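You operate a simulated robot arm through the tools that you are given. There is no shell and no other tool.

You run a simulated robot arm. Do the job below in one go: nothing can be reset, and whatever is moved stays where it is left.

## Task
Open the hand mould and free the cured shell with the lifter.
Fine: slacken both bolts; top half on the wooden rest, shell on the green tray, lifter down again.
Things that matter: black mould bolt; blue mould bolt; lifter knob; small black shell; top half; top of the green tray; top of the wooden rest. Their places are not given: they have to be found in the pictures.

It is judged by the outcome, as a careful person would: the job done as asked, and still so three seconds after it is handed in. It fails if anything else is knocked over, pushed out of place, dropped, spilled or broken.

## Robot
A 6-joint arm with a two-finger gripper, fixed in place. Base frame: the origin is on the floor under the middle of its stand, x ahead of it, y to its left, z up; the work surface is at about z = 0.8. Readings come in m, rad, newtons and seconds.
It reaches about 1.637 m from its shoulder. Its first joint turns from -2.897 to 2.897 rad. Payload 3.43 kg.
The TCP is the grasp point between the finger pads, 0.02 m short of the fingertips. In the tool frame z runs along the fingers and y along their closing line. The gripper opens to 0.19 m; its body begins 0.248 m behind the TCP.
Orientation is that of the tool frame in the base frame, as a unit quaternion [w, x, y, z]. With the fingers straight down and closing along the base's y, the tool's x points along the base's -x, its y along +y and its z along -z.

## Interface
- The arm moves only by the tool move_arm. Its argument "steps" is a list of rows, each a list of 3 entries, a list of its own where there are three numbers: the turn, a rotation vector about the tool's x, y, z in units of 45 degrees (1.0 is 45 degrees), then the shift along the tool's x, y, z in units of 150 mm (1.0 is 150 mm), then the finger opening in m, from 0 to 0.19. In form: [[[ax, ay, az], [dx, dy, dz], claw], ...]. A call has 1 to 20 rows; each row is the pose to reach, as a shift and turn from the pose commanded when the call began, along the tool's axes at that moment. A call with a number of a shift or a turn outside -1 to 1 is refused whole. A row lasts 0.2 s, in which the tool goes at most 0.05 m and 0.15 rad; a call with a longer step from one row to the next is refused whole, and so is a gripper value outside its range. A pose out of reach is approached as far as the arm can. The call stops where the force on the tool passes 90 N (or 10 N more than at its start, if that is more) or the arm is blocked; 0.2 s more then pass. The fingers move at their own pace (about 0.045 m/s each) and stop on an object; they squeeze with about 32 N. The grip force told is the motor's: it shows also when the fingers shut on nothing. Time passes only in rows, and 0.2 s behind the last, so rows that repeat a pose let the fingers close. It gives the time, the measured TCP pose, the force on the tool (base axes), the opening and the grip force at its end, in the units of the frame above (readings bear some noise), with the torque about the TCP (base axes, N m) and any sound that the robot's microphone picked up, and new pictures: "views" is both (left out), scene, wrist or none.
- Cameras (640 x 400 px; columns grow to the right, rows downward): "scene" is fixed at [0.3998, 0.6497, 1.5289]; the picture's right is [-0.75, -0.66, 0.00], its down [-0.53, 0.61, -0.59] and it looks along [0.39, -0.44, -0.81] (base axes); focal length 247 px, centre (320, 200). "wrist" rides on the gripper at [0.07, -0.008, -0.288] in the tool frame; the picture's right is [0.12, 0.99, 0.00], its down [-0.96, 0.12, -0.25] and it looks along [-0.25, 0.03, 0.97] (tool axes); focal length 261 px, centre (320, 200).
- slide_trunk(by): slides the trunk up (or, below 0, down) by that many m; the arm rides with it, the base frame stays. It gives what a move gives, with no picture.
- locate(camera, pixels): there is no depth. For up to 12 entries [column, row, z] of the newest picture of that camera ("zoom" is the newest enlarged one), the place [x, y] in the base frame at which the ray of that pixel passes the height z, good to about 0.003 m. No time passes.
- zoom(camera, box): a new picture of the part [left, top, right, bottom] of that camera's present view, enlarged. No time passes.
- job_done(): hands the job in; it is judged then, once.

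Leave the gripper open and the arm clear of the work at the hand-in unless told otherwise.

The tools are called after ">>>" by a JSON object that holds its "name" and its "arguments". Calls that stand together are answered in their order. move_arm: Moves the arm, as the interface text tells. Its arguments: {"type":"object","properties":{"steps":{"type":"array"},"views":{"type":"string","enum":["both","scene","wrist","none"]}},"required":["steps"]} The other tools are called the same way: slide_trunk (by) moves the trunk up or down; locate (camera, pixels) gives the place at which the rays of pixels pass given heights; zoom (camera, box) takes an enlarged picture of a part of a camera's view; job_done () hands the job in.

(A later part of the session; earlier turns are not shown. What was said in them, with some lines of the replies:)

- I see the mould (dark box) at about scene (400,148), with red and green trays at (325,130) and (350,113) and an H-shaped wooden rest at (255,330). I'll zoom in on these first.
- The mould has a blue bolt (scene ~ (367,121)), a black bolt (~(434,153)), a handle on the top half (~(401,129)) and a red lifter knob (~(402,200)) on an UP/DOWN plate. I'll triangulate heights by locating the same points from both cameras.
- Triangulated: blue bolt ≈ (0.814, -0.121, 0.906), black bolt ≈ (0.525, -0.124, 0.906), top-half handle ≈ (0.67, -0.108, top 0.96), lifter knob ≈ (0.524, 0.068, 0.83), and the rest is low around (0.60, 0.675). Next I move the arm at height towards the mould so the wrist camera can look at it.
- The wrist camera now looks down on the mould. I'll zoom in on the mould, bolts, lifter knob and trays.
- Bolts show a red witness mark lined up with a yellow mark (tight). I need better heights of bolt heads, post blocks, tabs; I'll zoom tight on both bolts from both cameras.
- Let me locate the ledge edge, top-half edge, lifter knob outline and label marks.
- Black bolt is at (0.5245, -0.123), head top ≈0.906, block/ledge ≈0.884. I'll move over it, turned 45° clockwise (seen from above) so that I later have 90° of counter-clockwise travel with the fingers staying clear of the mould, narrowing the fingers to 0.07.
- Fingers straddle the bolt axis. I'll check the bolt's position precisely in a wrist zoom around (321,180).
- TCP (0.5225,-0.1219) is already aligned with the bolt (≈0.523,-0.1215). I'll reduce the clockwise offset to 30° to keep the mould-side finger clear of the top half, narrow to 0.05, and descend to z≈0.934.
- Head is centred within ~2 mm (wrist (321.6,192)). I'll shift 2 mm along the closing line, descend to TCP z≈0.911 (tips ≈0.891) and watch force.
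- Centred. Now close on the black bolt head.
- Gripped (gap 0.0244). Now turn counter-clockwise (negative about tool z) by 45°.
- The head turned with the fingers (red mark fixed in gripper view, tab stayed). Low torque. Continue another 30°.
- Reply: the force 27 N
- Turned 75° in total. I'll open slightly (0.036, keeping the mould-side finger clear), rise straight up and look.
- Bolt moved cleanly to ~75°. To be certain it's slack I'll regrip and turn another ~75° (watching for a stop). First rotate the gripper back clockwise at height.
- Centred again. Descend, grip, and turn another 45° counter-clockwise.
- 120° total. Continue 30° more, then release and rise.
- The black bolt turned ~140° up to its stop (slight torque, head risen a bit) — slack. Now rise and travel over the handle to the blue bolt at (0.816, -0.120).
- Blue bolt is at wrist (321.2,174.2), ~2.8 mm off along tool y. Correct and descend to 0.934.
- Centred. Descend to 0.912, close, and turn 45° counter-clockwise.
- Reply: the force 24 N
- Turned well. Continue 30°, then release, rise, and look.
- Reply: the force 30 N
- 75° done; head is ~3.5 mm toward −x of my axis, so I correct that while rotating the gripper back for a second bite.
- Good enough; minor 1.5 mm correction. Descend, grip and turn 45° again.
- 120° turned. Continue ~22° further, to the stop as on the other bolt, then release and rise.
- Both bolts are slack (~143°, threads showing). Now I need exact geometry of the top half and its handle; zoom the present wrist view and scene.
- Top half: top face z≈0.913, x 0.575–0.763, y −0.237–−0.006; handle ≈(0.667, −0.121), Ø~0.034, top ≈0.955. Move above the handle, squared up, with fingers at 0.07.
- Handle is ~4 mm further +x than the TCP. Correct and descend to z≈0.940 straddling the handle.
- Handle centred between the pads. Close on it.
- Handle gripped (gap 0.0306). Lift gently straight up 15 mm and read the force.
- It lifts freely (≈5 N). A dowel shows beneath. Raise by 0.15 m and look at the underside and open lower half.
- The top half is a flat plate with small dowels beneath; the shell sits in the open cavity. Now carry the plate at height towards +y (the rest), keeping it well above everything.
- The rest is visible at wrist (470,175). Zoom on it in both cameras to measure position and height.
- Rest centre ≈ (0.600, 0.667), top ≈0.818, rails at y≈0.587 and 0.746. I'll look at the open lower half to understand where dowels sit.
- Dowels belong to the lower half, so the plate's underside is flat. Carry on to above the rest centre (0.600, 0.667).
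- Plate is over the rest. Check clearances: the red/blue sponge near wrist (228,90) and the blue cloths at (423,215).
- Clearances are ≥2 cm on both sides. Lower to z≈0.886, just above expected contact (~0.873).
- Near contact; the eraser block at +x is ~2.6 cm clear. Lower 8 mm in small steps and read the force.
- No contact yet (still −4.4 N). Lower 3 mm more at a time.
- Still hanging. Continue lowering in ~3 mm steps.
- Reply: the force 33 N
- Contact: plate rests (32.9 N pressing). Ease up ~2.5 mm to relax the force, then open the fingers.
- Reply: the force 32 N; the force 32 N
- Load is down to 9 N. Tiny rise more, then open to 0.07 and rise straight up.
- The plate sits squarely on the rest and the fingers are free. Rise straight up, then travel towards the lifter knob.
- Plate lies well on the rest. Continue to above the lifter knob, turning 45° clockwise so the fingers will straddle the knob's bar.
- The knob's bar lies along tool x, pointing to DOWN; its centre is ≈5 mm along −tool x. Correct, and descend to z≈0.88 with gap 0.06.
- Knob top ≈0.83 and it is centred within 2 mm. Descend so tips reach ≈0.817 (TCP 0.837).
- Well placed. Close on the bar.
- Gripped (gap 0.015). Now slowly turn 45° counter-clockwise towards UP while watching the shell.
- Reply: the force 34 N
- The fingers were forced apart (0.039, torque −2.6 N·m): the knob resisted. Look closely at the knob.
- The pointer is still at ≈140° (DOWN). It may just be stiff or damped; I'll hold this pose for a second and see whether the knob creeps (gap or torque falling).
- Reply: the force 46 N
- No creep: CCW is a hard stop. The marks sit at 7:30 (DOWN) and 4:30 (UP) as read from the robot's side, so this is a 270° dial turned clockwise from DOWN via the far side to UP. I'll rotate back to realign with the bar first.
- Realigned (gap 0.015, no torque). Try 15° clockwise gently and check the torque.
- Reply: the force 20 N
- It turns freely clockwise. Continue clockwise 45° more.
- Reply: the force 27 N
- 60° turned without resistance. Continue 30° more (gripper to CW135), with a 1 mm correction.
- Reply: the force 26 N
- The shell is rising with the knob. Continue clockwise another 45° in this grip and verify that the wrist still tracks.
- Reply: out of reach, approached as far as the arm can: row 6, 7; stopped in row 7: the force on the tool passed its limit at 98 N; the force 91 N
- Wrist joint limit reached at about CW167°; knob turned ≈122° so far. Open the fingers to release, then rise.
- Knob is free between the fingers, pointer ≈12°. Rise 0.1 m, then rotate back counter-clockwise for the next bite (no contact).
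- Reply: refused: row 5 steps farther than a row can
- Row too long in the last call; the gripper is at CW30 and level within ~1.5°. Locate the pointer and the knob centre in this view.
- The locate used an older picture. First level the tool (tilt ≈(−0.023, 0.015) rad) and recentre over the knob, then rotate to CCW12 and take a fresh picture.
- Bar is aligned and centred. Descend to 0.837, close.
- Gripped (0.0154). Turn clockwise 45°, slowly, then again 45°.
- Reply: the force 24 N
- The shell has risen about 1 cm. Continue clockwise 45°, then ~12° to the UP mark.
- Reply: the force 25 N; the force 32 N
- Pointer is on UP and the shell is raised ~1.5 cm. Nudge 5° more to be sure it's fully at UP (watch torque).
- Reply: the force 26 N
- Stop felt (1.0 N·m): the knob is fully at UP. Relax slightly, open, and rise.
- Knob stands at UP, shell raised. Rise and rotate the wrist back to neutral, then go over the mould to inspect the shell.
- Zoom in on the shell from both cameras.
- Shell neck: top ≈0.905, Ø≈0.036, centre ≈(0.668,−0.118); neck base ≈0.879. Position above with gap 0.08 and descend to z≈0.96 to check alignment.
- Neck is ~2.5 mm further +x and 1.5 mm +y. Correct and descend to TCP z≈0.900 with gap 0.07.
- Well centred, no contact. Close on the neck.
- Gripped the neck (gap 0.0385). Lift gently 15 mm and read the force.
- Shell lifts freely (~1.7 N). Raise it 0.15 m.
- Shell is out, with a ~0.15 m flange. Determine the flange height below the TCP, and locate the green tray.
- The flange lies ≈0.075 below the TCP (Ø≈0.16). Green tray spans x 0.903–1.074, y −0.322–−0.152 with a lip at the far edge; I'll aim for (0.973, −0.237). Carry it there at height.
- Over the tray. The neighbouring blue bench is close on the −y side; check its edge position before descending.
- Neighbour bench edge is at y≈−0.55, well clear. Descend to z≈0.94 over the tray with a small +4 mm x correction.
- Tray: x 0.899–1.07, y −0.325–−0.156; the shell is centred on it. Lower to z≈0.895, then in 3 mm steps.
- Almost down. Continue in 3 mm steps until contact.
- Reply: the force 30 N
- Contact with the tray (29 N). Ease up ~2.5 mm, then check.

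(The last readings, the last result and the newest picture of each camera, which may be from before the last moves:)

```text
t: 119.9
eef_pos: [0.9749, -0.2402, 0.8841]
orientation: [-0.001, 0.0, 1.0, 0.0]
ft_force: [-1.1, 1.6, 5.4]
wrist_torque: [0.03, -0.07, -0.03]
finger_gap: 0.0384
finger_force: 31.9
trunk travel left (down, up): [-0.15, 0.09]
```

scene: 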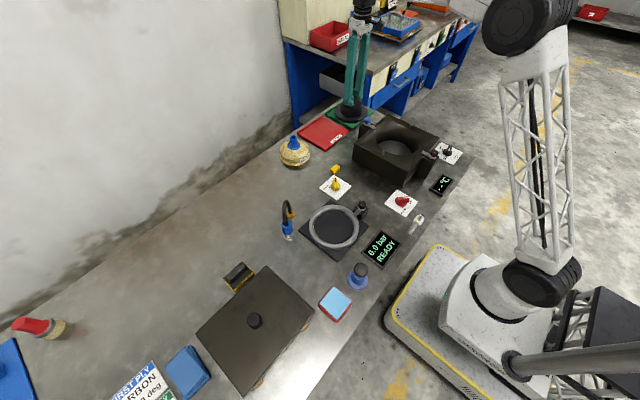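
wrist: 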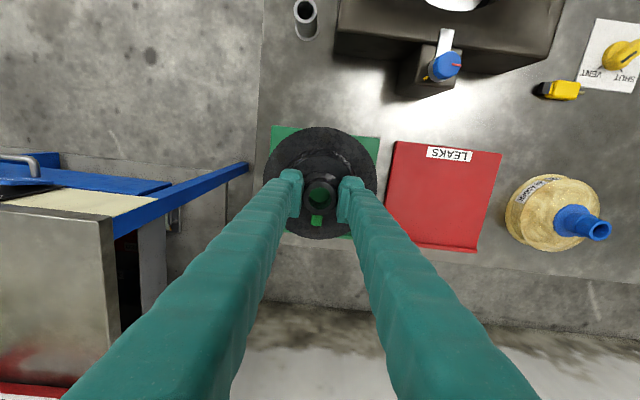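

Only 5 N now — the shell rests on the tray. Open the fingers to 0.075.

>>> {"name": "move_arm", "arguments": {"steps": [[[0, 0, 0], [0, 0, 0], 0.05], [[0, 0, 0], [0, 0, 0], 0.075], [[0, 0, 0], [0, 0, 0], 0.075], [[0, 0, 0], [0, 0, 0], 0.075]], "views": "both"}}

>>> {"name": "zoom", "arguments": {"camera": "wrist", "box": [240, 110, 400, 260]}}

>>> {"name": "zoom", "arguments": {"camera": "scene", "box": [310, 70, 390, 150]}}

```text
t: 120.9
eef_pos: [0.9748, -0.2386, 0.884]
orientation: [0.0, 0.0, 1.0, 0.0]
ft_force: [0.8, 0.1, -0.8]
wrist_torque: [-0.01, -0.01, -0.01]
finger_gap: 0.0748
finger_force: 0.1
trunk travel left (down, up): [-0.15, 0.09]
```

scene: 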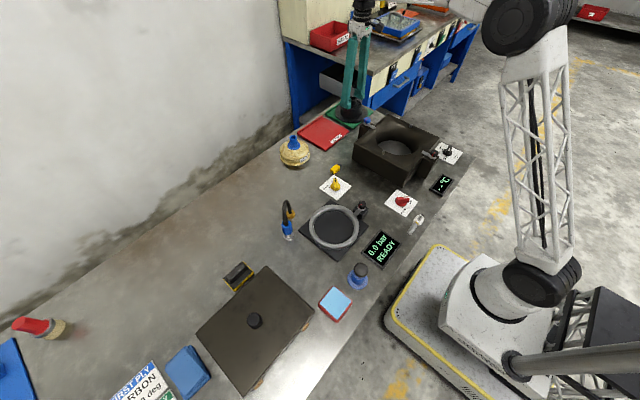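
wrist: 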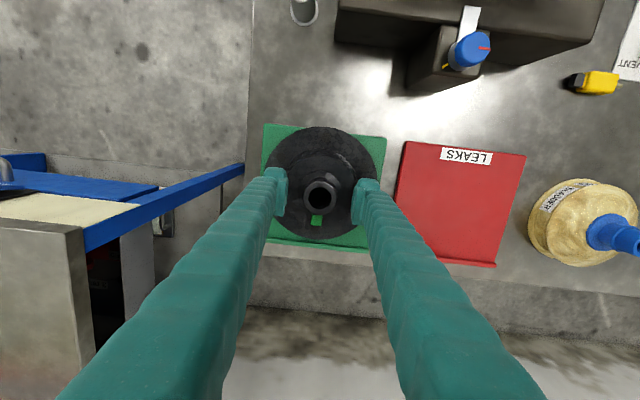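

```text
2.67 times, centred on (320, 185) of wrist
```

zoom: 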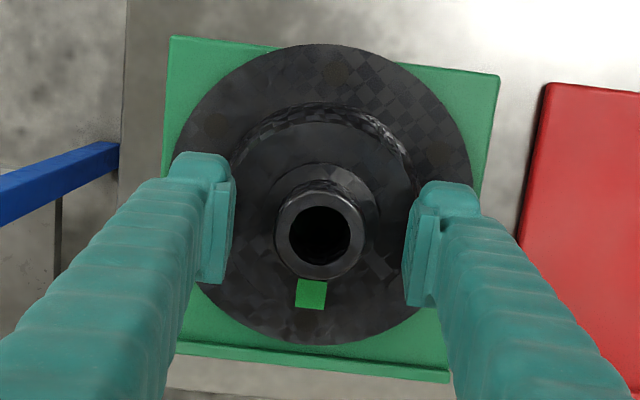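

```text
5.00 times, centred on (350, 110) of scene
```

zoom: 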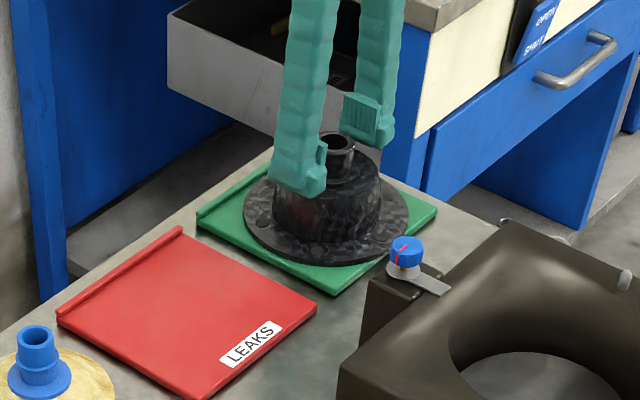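

The shell lies flat on the green tray. Rise straight up clear of it.

>>> {"name": "move_arm", "arguments": {"steps": [[[0, 0, 0], [0, 0, -0.08], 0.075], [[0, 0, 0], [0, 0, -0.2], 0.075], [[0, 0, 0], [0, 0, -0.45], 0.075], [[0, 0, 0], [0, 0, -0.7], 0.075], [[0, 0, 0], [0, 0, -1.0], 0.075]], "views": "none"}}

>>> {"name": "move_arm", "arguments": {"steps": [[[0, 0, 0.17], [0.17, 0.12, -0.07], 0.06], [[0, 0, 0.34], [0.34, 0.24, -0.14], 0.06], [[0, 0, 0.51], [0.51, 0.36, -0.21], 0.06], [[0, 0, 0.68], [0.68, 0.48, -0.28], 0.06], [[0, 0, 0.85], [0.85, 0.6, -0.35], 0.06], [[0, 0, 1.0], [1.0, 0.7, -0.4], 0.06]], "views": "both"}}

>>> {"name": "zoom", "arguments": {"camera": "scene", "box": [310, 70, 390, 150]}}

```text
t: 122.1
eef_pos: [0.9754, -0.2401, 1.035]
orientation: [-0.001, 0.0, 1.0, -0.002]
ft_force: [0.3, 0.1, 0.3]
wrist_torque: [0.03, 0.09, -0.02]
finger_gap: 0.0754
finger_force: 0.0
trunk travel left (down, up): [-0.15, 0.09]
```

```text
t: 123.5
eef_pos: [0.8251, -0.134, 1.0936]
orientation: [-0.001, 0.384, 0.923, -0.002]
ft_force: [0.6, 1.0, -0.6]
wrist_torque: [0.06, 0.12, -0.02]
finger_gap: 0.0599
finger_force: 0.1
trunk travel left (down, up): [-0.15, 0.09]
```

scene: 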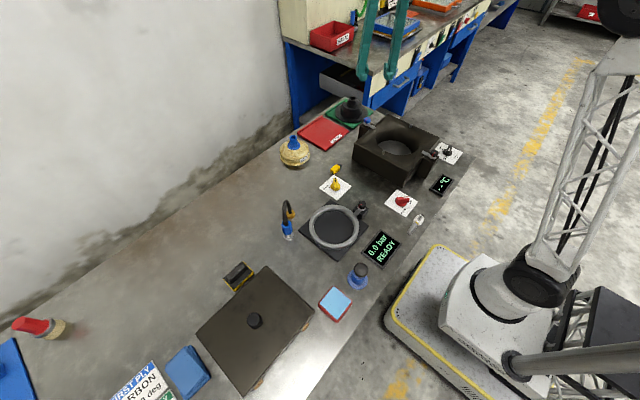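
wrist: 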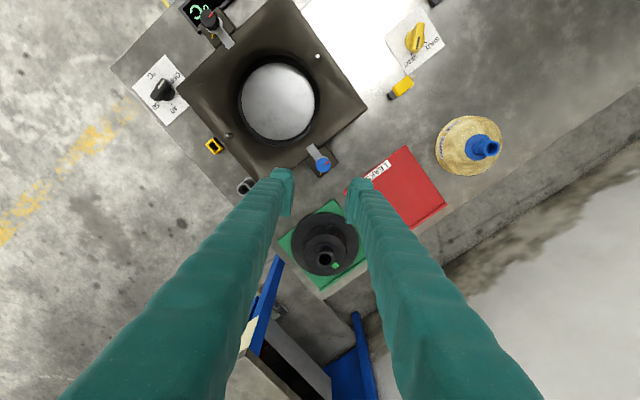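

```text
5.00 times, centred on (350, 110) of scene
```

zoom: 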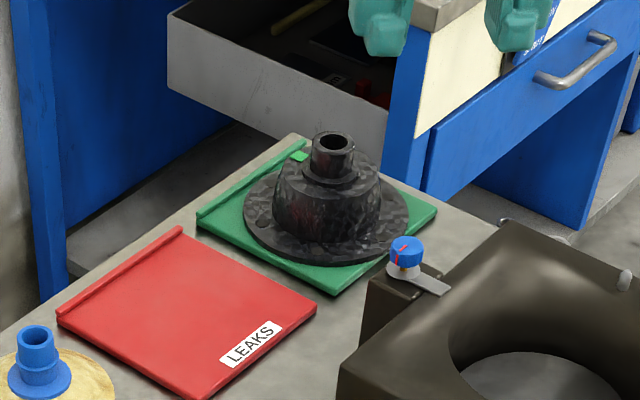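

The shell stands flat on the green tray. Continue to the lifter knob, rotating clockwise toward CW136 to match the bar at UP.

>>> {"name": "move_arm", "arguments": {"steps": [[[0, 0, 0.17], [0.17, -0.04, 0], 0.06], [[0, 0, 0.34], [0.34, -0.08, 0], 0.06], [[0, 0, 0.51], [0.51, -0.12, 0], 0.06], [[0, 0, 0.68], [0.68, -0.16, 0], 0.06], [[0, 0, 0.85], [0.85, -0.2, 0], 0.06], [[0, 0, 1.0], [0.99, -0.236, 0], 0.06]], "views": "none"}}

>>> {"name": "move_arm", "arguments": {"steps": [[[0, 0, 0.17], [0.13, -0.17, 0], 0.06], [[0, 0, 0.34], [0.26, -0.34, 0], 0.06], [[0, 0, 0.51], [0.4, -0.51, 0], 0.06], [[0, 0, 0.68], [0.54, -0.68, 0], 0.06], [[0, 0, 0.85], [0.68, -0.85, 0], 0.06], [[0, 0, 1.0], [0.8, -1.0, 0], 0.06]], "views": "none"}}

>>> {"name": "move_arm", "arguments": {"steps": [[[0, 0, 0.036], [-0.118, -0.118, 0.2], 0.06], [[0, 0, 0.036], [-0.118, -0.118, 0.45], 0.06], [[0, 0, 0.036], [-0.118, -0.118, 0.7], 0.06], [[0, 0, 0.036], [-0.118, -0.118, 0.9], 0.06], [[0, 0, 0.036], [-0.118, -0.118, 0.9], 0.06]], "views": "both"}}

>>> {"name": "zoom", "arguments": {"camera": "wrist", "box": [270, 130, 370, 230]}}

```text
t: 124.9
eef_pos: [0.6959, -0.0526, 1.094]
orientation: [-0.001, 0.708, 0.707, -0.001]
ft_force: [-0.4, 0.0, -0.4]
wrist_torque: [0.06, 0.09, 0.01]
finger_gap: 0.06
finger_force: 0.0
trunk travel left (down, up): [-0.15, 0.09]
```

```text
t: 126.3
eef_pos: [0.5465, 0.0674, 1.0931]
orientation: [0.0, 0.924, 0.382, -0.001]
ft_force: [1.1, -0.4, 0.2]
wrist_torque: [0.04, 0.1, 0.03]
finger_gap: 0.0599
finger_force: 0.1
trunk travel left (down, up): [-0.15, 0.09]
```

```text
t: 127.5
eef_pos: [0.5201, 0.0661, 0.9595]
orientation: [0.001, 0.929, 0.369, -0.002]
ft_force: [-0.6, 0.2, 0.0]
wrist_torque: [-0.05, -0.04, 0.0]
finger_gap: 0.0599
finger_force: 0.1
trunk travel left (down, up): [-0.15, 0.09]
```

scene: 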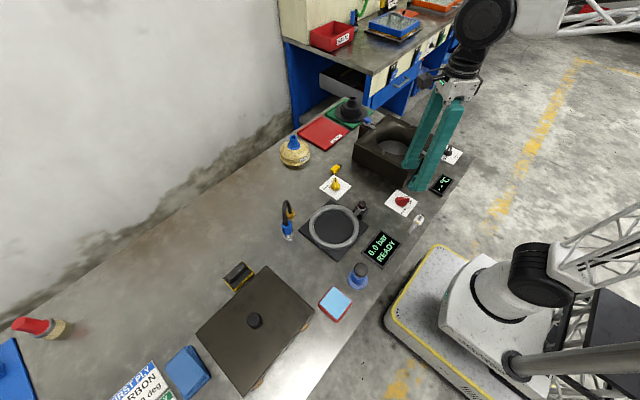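
wrist: 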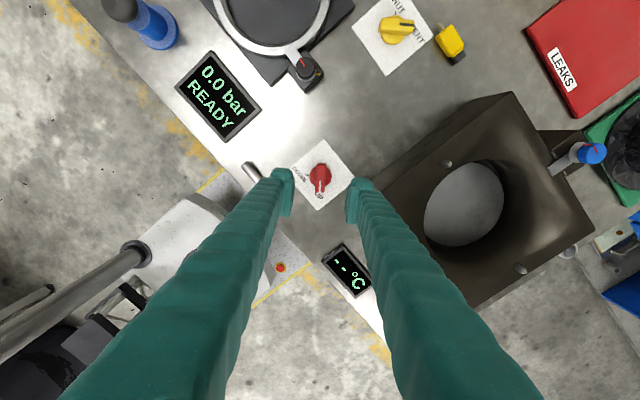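

```text
4.00 times, centred on (320, 180) of wrist
```

zoom: 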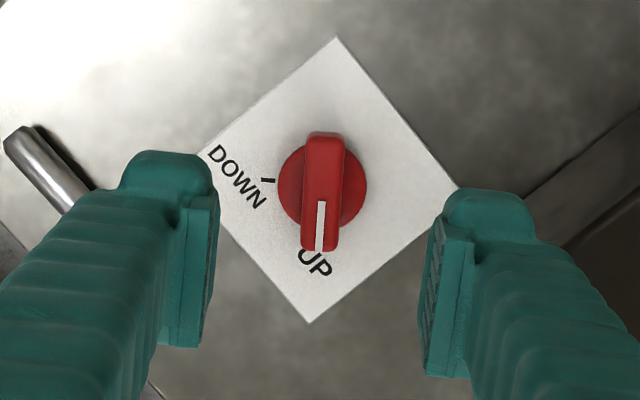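

Bar aligned and centred. Descend to 0.838 and close on it.

>>> {"name": "move_arm", "arguments": {"steps": [[[0, 0, 0], [0, 0.008, 0.25], 0.06], [[0, 0, 0], [0, 0.008, 0.5], 0.06], [[0, 0, 0], [0, 0.008, 0.7], 0.06], [[0, 0, 0], [0, 0.008, 0.812], 0.06], [[0, 0, 0], [0, 0.008, 0.812], 0.0], [[0, 0, 0], [0, 0.008, 0.812], 0.0], [[0, 0, 0], [0, 0.008, 0.812], 0.0], [[0, 0, 0], [0, 0.008, 0.812], 0.0], [[0, 0, 0], [0, 0.008, 0.812], 0.0]], "views": "wrist"}}

>>> {"name": "zoom", "arguments": {"camera": "wrist", "box": [270, 140, 370, 240]}}

```text
t: 129.5
eef_pos: [0.5214, 0.0653, 0.8351]
orientation: [0.001, 0.929, 0.37, -0.002]
ft_force: [-19.0, 35.0, -5.3]
wrist_torque: [0.45, 0.01, 0.33]
finger_gap: 0.0155
finger_force: 44.5
trunk travel left (down, up): [-0.15, 0.09]
```

wrist: 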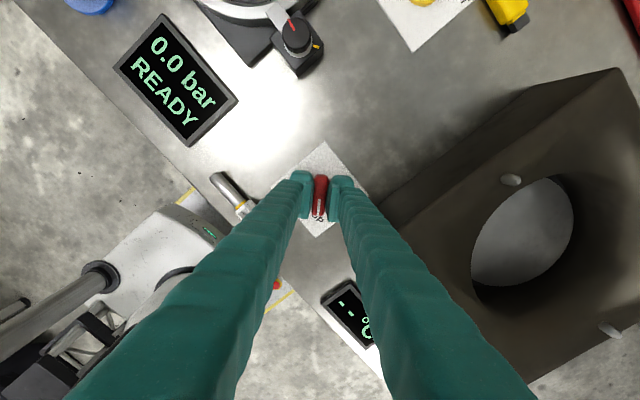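

```text
4.00 times, centred on (320, 190) of wrist
```

zoom: 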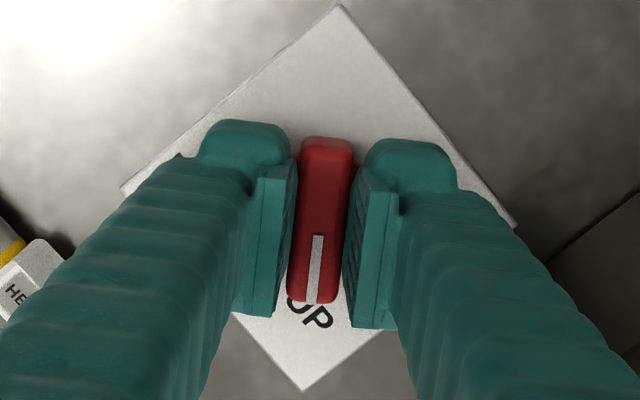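

Gripped. Turn counter-clockwise back towards DOWN, 45° per call, with a −2 mm centring correction.

>>> {"name": "move_arm", "arguments": {"steps": [[[0, 0, -0.06], [0, -0.007, 0], 0.0], [[0, 0, -0.16], [0, -0.013, 0], 0.0], [[0, 0, -0.28], [0, -0.013, 0], 0.0], [[0, 0, -0.4], [0, -0.013, 0], 0.0], [[0, 0, -0.52], [0, -0.013, 0], 0.0], [[0, 0, -0.64], [0, -0.013, 0], 0.0], [[0, 0, -0.76], [0, -0.013, 0], 0.0], [[0, 0, -0.88], [0, -0.013, 0], 0.0], [[0, 0, -1.0], [0, -0.013, 0], 0.0]], "views": "none"}}

>>> {"name": "move_arm", "arguments": {"steps": [[[0, 0, -0.12], [0, 0, 0], 0.0], [[0, 0, -0.24], [0, 0, 0], 0.0], [[0, 0, -0.36], [0, 0, 0], 0.0], [[0, 0, -0.48], [0, 0, 0], 0.0], [[0, 0, -0.6], [0, 0, 0], 0.0], [[0, 0, -0.72], [0, 0, 0], 0.0], [[0, 0, -0.86], [0, 0, 0], 0.0], [[0, 0, -1.0], [0, 0, 0], 0.0]], "views": "wrist"}}

>>> {"name": "zoom", "arguments": {"camera": "wrist", "box": [270, 140, 370, 240]}}

```text
t: 131.5
eef_pos: [0.521, 0.0647, 0.8379]
orientation: [0.001, 0.716, 0.698, -0.002]
ft_force: [0.9, -1.2, -35.1]
wrist_torque: [-0.36, 0.04, 0.0]
finger_gap: 0.015
finger_force: 45.4
trunk travel left (down, up): [-0.15, 0.09]
```

```text
t: 133.3
eef_pos: [0.5203, 0.0658, 0.838]
orientation: [-0.001, 0.395, 0.919, -0.002]
ft_force: [3.8, -17.5, -23.2]
wrist_torque: [-0.14, -0.06, 0.03]
finger_gap: 0.015
finger_force: 45.0
trunk travel left (down, up): [-0.15, 0.09]
```

wrist: 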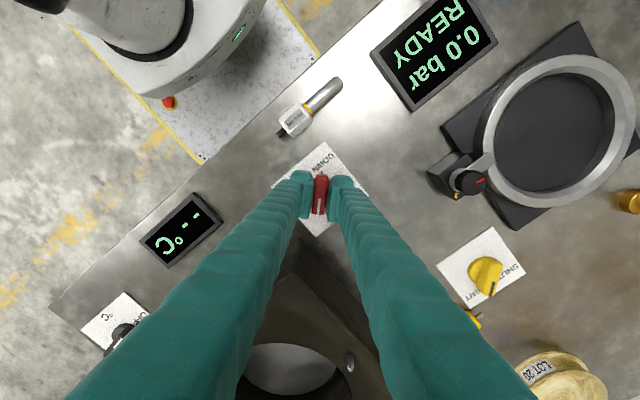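

```text
4.00 times, centred on (320, 190) of wrist
```

zoom: 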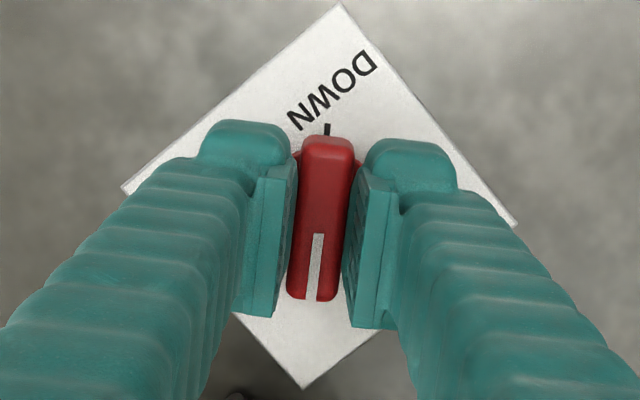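

90° turned. Two more 45° steps counter-clockwise (easing z by ~1 mm to lower the pull).

>>> {"name": "move_arm", "arguments": {"steps": [[[0, 0, -0.12], [0, -0.004, 0.006], 0.0], [[0, 0, -0.24], [0, -0.004, 0.006], 0.0], [[0, 0, -0.36], [0, -0.004, 0.006], 0.0], [[0, 0, -0.48], [0, -0.004, 0.006], 0.0], [[0, 0, -0.6], [0, -0.004, 0.006], 0.0], [[0, 0, -0.72], [0, -0.004, 0.006], 0.0], [[0, 0, -0.86], [0, -0.004, 0.006], 0.0], [[0, 0, -1.0], [0, -0.004, 0.006], 0.0]], "views": "none"}}

>>> {"name": "move_arm", "arguments": {"steps": [[[0, 0, -0.12], [0, 0, 0], 0.0], [[0, 0, -0.24], [0, 0, 0], 0.0], [[0, 0, -0.36], [0, 0, 0], 0.0], [[0, 0, -0.48], [0, 0, 0], 0.0], [[0, 0, -0.6], [0, 0, 0], 0.0], [[0, 0, -0.72], [0, 0, 0], 0.0], [[0, 0, -0.86], [0, 0, 0], 0.0], [[0, 0, -1.0], [0, 0, 0], 0.0]], "views": "wrist"}}

>>> {"name": "zoom", "arguments": {"camera": "wrist", "box": [270, 140, 370, 240]}}

```text
t: 135.1
eef_pos: [0.5198, 0.0656, 0.8373]
orientation: [0.001, 0.013, 1.0, -0.001]
ft_force: [9.7, -17.6, 26.3]
wrist_torque: [-0.16, -0.1, -0.01]
finger_gap: 0.0149
finger_force: 45.1
trunk travel left (down, up): [-0.15, 0.09]
```

```text
t: 136.9
eef_pos: [0.52, 0.0644, 0.8377]
orientation: [0.0, -0.37, 0.929, 0.0]
ft_force: [17.7, -19.4, 38.2]
wrist_torque: [-0.19, -0.23, 0.0]
finger_gap: 0.0149
finger_force: 44.9
trunk travel left (down, up): [-0.15, 0.09]
```

wrist: 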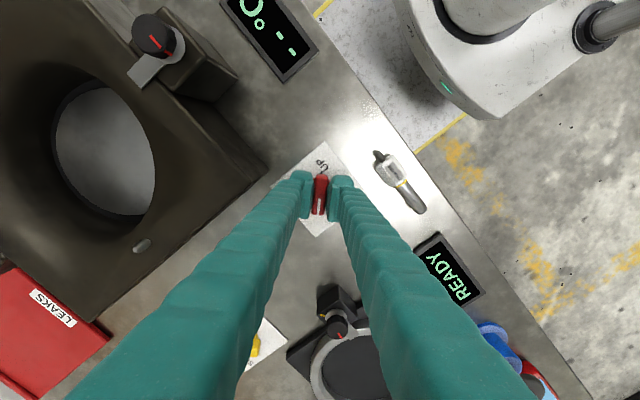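

```text
4.00 times, centred on (320, 190) of wrist
```

zoom: 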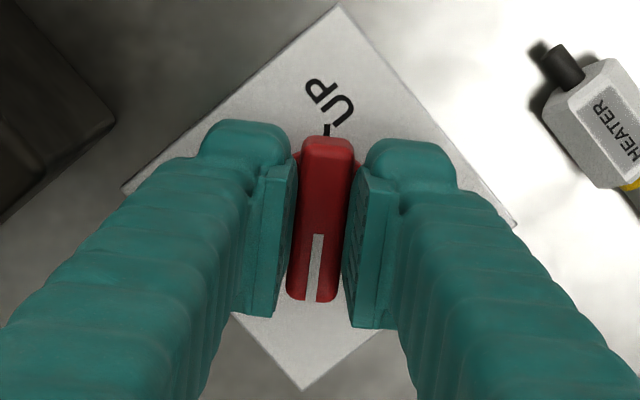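

180° turned; 90° remain. The wrist should still have range CCW; continue another 45° and check tracking.

>>> {"name": "move_arm", "arguments": {"steps": [[[0, 0, -0.12], [0.003, 0, -0.004], 0.0], [[0, 0, -0.24], [0.003, 0, -0.004], 0.0], [[0, 0, -0.36], [0.003, 0, -0.004], 0.0], [[0, 0, -0.48], [0.003, 0, -0.004], 0.0], [[0, 0, -0.6], [0.003, 0, -0.004], 0.0], [[0, 0, -0.72], [0.003, 0, -0.004], 0.0], [[0, 0, -0.86], [0.003, 0, -0.004], 0.0], [[0, 0, -1.0], [0.003, 0, -0.004], 0.0]], "views": "wrist"}}

>>> {"name": "zoom", "arguments": {"camera": "wrist", "box": [270, 140, 370, 240]}}

```text
t: 138.7
eef_pos: [0.519, 0.0647, 0.8362]
orientation: [-0.001, -0.698, 0.717, 0.0]
ft_force: [42.1, -20.5, 1.6]
wrist_torque: [-0.28, -0.36, -0.02]
finger_gap: 0.0151
finger_force: 45.3
trunk travel left (down, up): [-0.15, 0.09]
```

wrist: 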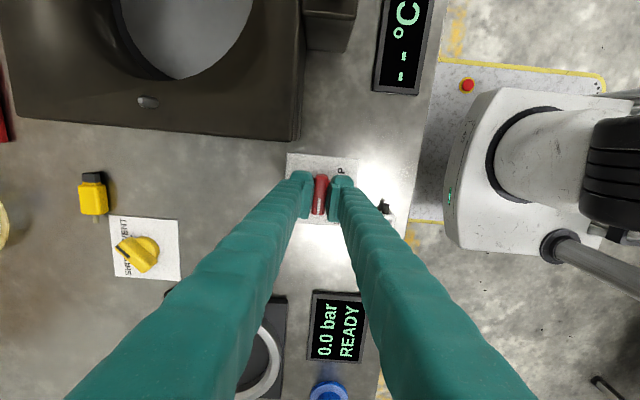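

```text
4.00 times, centred on (320, 190) of wrist
```

zoom: 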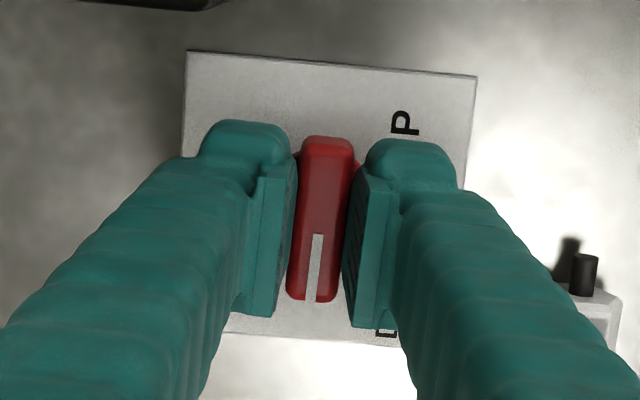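

225° turned. Correct the lateral load (2 mm) and continue the last 45° to DOWN.

>>> {"name": "move_arm", "arguments": {"steps": [[[0, 0, -0.06], [0.004, -0.008, 0], 0.0], [[0, 0, -0.16], [0.006, -0.014, 0], 0.0], [[0, 0, -0.28], [0.006, -0.014, 0], 0.0], [[0, 0, -0.4], [0.006, -0.014, 0], 0.0], [[0, 0, -0.52], [0.006, -0.014, 0], 0.0], [[0, 0, -0.64], [0.006, -0.014, 0], 0.0], [[0, 0, -0.76], [0.006, -0.014, 0], 0.0], [[0, 0, -0.88], [0.006, -0.014, 0], 0.0], [[0, 0, -1.0], [0.006, -0.014, 0], 0.0]], "views": "wrist"}}

>>> {"name": "zoom", "arguments": {"camera": "wrist", "box": [270, 140, 370, 240]}}

```text
t: 140.7
eef_pos: [0.5188, 0.0643, 0.837]
orientation: [0.001, 0.919, -0.395, -0.001]
ft_force: [3.6, 16.7, -8.9]
wrist_torque: [0.37, 0.18, 0.01]
finger_gap: 0.0152
finger_force: 45.1
trunk travel left (down, up): [-0.15, 0.09]
```

wrist: 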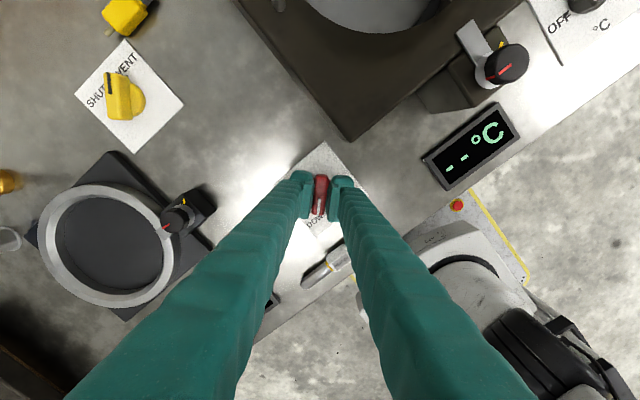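

```text
4.00 times, centred on (320, 190) of wrist
```

zoom: 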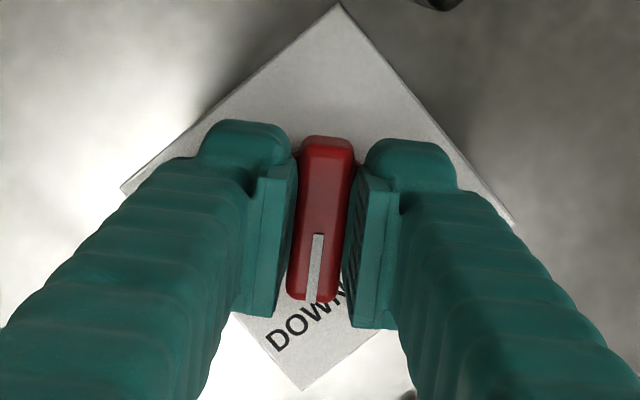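

Pointer is on DOWN (~133°). Nudge a few degrees more to reach the stop.

>>> {"name": "move_arm", "arguments": {"steps": [[[0, 0, -0.06], [0, 0, 0], 0.0], [[0, 0, -0.12], [0, 0, 0], 0.0]], "views": "none"}}

```text
t: 141.3
eef_pos: [0.5203, 0.065, 0.8367]
orientation: [0.001, 0.936, -0.353, -0.001]
ft_force: [-2.7, 19.0, -9.1]
wrist_torque: [0.2, 0.11, -0.96]
finger_gap: 0.0153
finger_force: 45.6
trunk travel left (down, up): [-0.15, 0.09]
```

Stop felt (−0.96 N·m): knob fully DOWN. Relax a touch, open and rise.

>>> {"name": "move_arm", "arguments": {"steps": [[[0, 0, 0.04], [0, 0, 0], 0.0], [[0, 0, 0.04], [0, 0, 0], 0.05], [[0, 0, 0.04], [0, 0, 0], 0.06], [[0, 0, 0.04], [0, 0, 0], 0.06], [[0, 0, 0.04], [0, 0, -0.15], 0.06], [[0, 0, 0.04], [0, 0, -0.4], 0.06], [[0, 0, 0.04], [0, 0, -0.7], 0.06], [[0, 0, 0.04], [0, 0, -1.0], 0.06]], "views": "both"}}

>>> {"name": "zoom", "arguments": {"camera": "wrist", "box": [270, 110, 370, 210]}}

>>> {"name": "zoom", "arguments": {"camera": "scene", "box": [340, 85, 460, 215]}}

```text
t: 143.1
eef_pos: [0.5186, 0.0657, 0.9895]
orientation: [0.002, 0.93, -0.367, -0.001]
ft_force: [0.7, 0.8, -0.2]
wrist_torque: [-0.04, 0.06, -0.02]
finger_gap: 0.0599
finger_force: 0.1
trunk travel left (down, up): [-0.15, 0.09]
```

scene: 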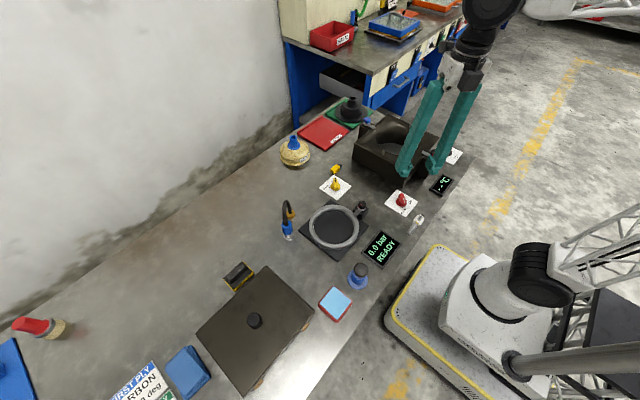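
wrist: 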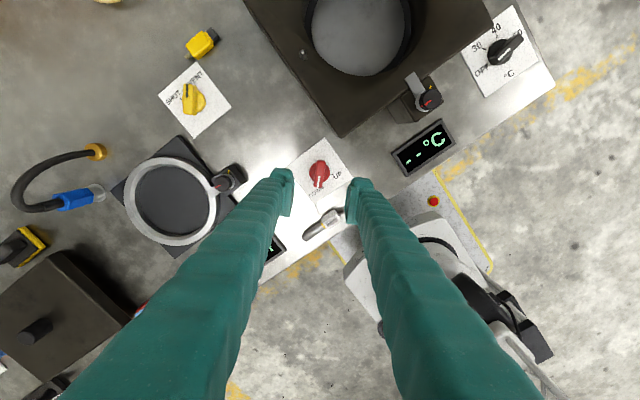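

```text
4.00 times, centred on (320, 160) of wrist
```

zoom: 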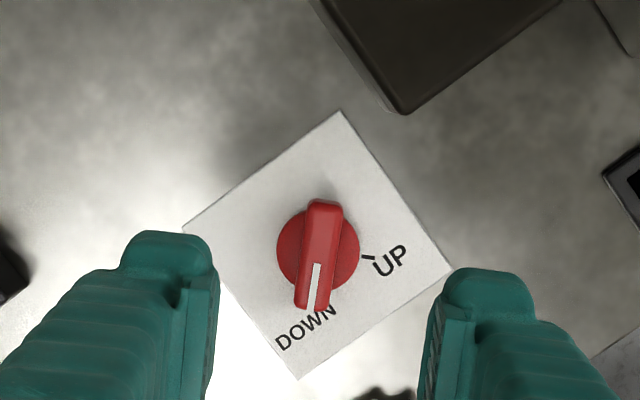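

```text
3.08 times, centred on (400, 150) of scene
```

zoom: 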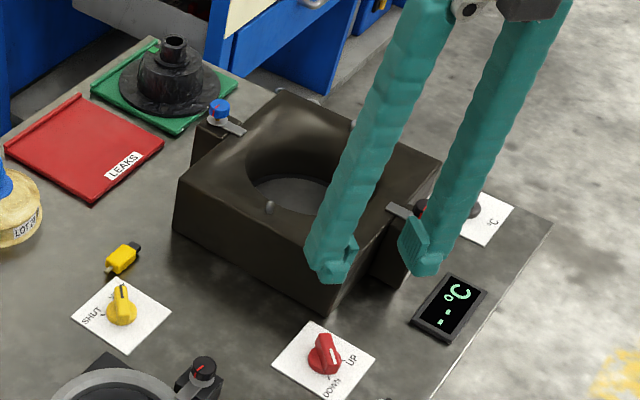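

Knob is at DOWN, lifter lowered, shell on the green tray. Now retreat: rise, rotate the wrist back to neutral, and open the gripper fully at height.

>>> {"name": "move_arm", "arguments": {"steps": [[[0, 0, 0.17], [0, 0, -0.25], 0.06], [[0, 0, 0.34], [0, 0, -0.5], 0.06], [[0, 0, 0.51], [0, 0, -0.75], 0.06], [[0, 0, 0.68], [0, 0, -1.0], 0.06], [[0, 0, 0.85], [0, 0, -1.0], 0.1], [[0, 0, 1.0], [0, 0, -1.0], 0.1]], "views": "none"}}

>>> {"name": "move_arm", "arguments": {"steps": [[[0, 0, 0.17], [0, 0, 0], 0.1], [[0, 0, 0.34], [0, 0, 0], 0.1], [[0, 0, 0.51], [0, 0, 0], 0.1], [[0, 0, 0.68], [0, 0, 0], 0.1], [[0, 0, 0.85], [0, 0, 0], 0.1], [[0, 0, 1.0], [0, 0, 0], 0.1]], "views": "none"}}

>>> {"name": "move_arm", "arguments": {"steps": [[[0, 0, 0.17], [0, 0, 0], 0.15], [[0, 0, 0.34], [0, 0, 0], 0.15], [[0, 0, 0.51], [0, 0, 0], 0.19], [[0, 0, 0.68], [0, 0, 0], 0.19], [[0, 0, 0.85], [0, 0, 0], 0.19], [[0, 0, 1.0], [0, 0, 0], 0.19]], "views": "both"}}

>>> {"name": "zoom", "arguments": {"camera": "wrist", "box": [180, 40, 460, 320]}}

```text
t: 144.5
eef_pos: [0.5205, 0.0637, 1.1393]
orientation: [0.001, 0.719, -0.695, 0.0]
ft_force: [-0.1, -0.5, 0.6]
wrist_torque: [-0.01, -0.04, 0.0]
finger_gap: 0.0998
finger_force: 0.0
trunk travel left (down, up): [-0.15, 0.09]
```

```text
t: 145.9
eef_pos: [0.5209, 0.0638, 1.1375]
orientation: [-0.001, -0.398, 0.917, -0.001]
ft_force: [-0.6, 0.2, 0.5]
wrist_torque: [-0.01, 0.03, 0.0]
finger_gap: 0.1002
finger_force: 0.1
trunk travel left (down, up): [-0.15, 0.09]
```

```text
t: 147.3
eef_pos: [0.5212, 0.0651, 1.137]
orientation: [-0.001, -0.017, 1.0, -0.001]
ft_force: [0.7, 0.4, -0.7]
wrist_torque: [-0.01, -0.03, 0.02]
finger_gap: 0.1901
finger_force: 0.1
trunk travel left (down, up): [-0.15, 0.09]
```

scene: 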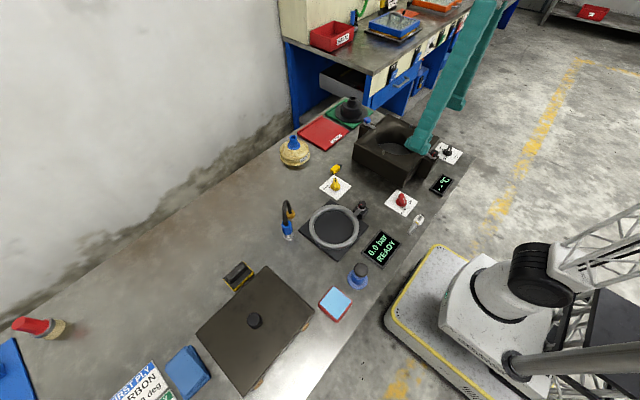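
wrist: 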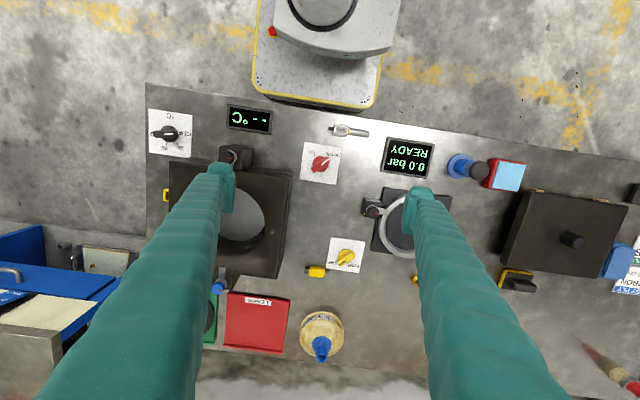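

```text
1.43 times, centred on (320, 180) of wrist
```

zoom: 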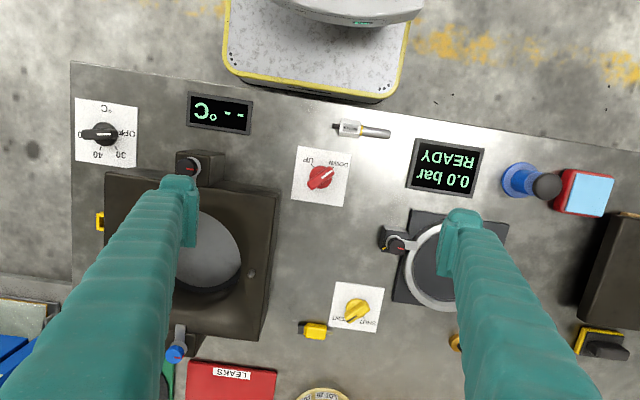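

Check that the temperature knob and other items are unchanged, and the final state of the tray, knob and bolts.

>>> {"name": "zoom", "arguments": {"camera": "wrist", "box": [140, 90, 280, 190]}}

>>> {"name": "zoom", "arguments": {"camera": "scene", "box": [320, 85, 470, 215]}}

>>> {"name": "zoom", "arguments": {"camera": "scene", "box": [180, 240, 350, 400]}}

```text
4.00 times, centred on (210, 140) of wrist
```

zoom: 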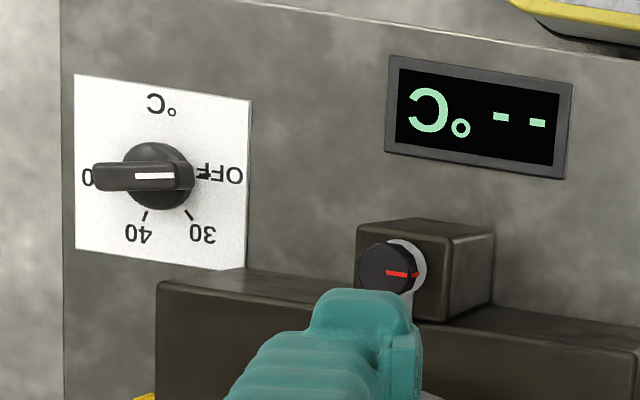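

```text
3.08 times, centred on (395, 150) of scene
```

zoom: 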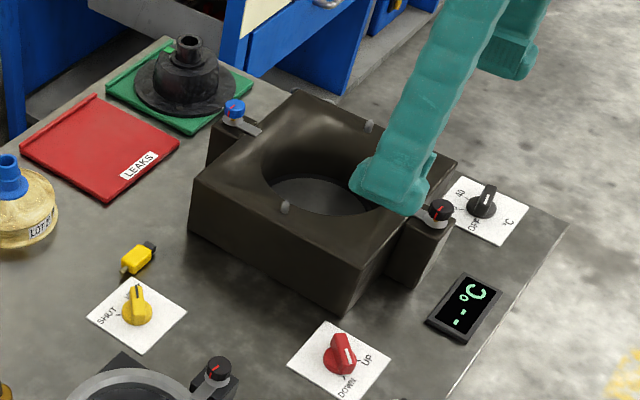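

```text
2.50 times, centred on (265, 320) of scene
```

zoom: 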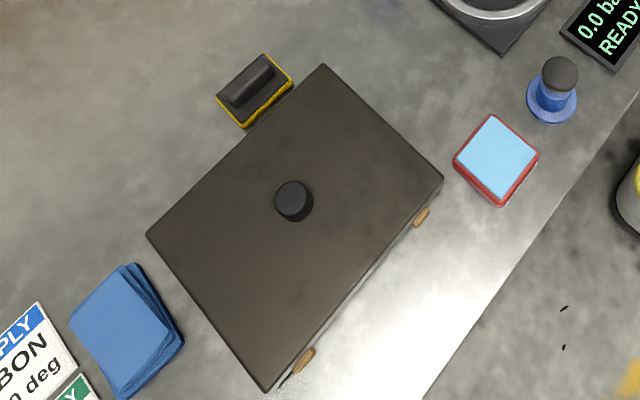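

All is in place: bolts slack, plate on the rest, shell on the green tray, lifter DOWN, °C knob still OFF. A last small retreat upward and sideways for clearance.

>>> {"name": "move_arm", "arguments": {"steps": [[[0, 0, 0], [-0.1, 0.25, -0.1], 0.19], [[0, 0, 0], [-0.2, 0.5, -0.2], 0.19], [[0, 0, 0], [-0.3, 0.75, -0.25], 0.19], [[0, 0, 0], [-0.4, 1.0, -0.25], 0.19], [[0, 0, 0], [-0.4, 1.0, -0.25], 0.19]], "views": "both"}}

```text
t: 148.5
eef_pos: [0.5763, 0.216, 1.1739]
orientation: [0.0, -0.017, 1.0, -0.001]
ft_force: [0.5, -0.8, -0.5]
wrist_torque: [0.0, 0.02, 0.01]
finger_gap: 0.1899
finger_force: 0.0
trunk travel left (down, up): [-0.15, 0.09]
```

scene: 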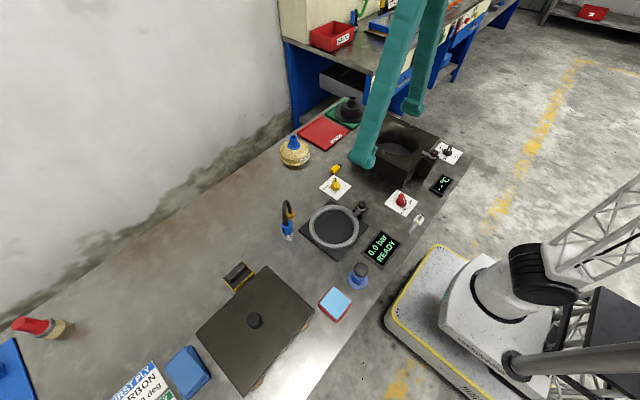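
wrist: 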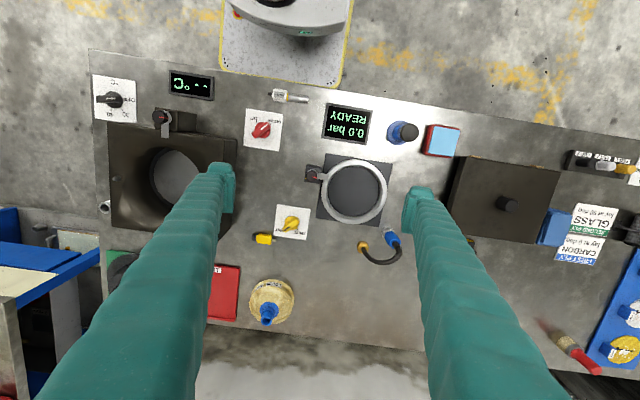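

The gripper is open, the arm is clear and the outcome is as asked. Handing in.

>>> {"name": "job_done", "arguments": {}}

```text
The job is handed in.
```

The mould is open, the shell is out on the green tray, and I've handed the job in.

- **Bolts:** I turned the black and the blue bolt about 140° counter-clockwise each, until they met their stops. Both now show thread.
- **Top half:** It lies flat on the wooden rest, across both rails, with its handle up.
- **Lifter:** I turned the knob fully to UP to free the shell, then back to its DOWN stop. It runs clockwise about 270° from DOWN to UP. My first try went the wrong way and pressed against the stop with about 2.6 N·m. The knob then turned freely and looked undamaged.
- **Shell:** It stands flat and centred on the green tray, clear of the lip. Its flange is slightly wider than the clear part of the tray, so it may overhang the near edge by a few millimetres.

The final pictures showed nothing else knocked or moved, and the temperature knob still at OFF. The gripper is open and the arm is clear above the bench.
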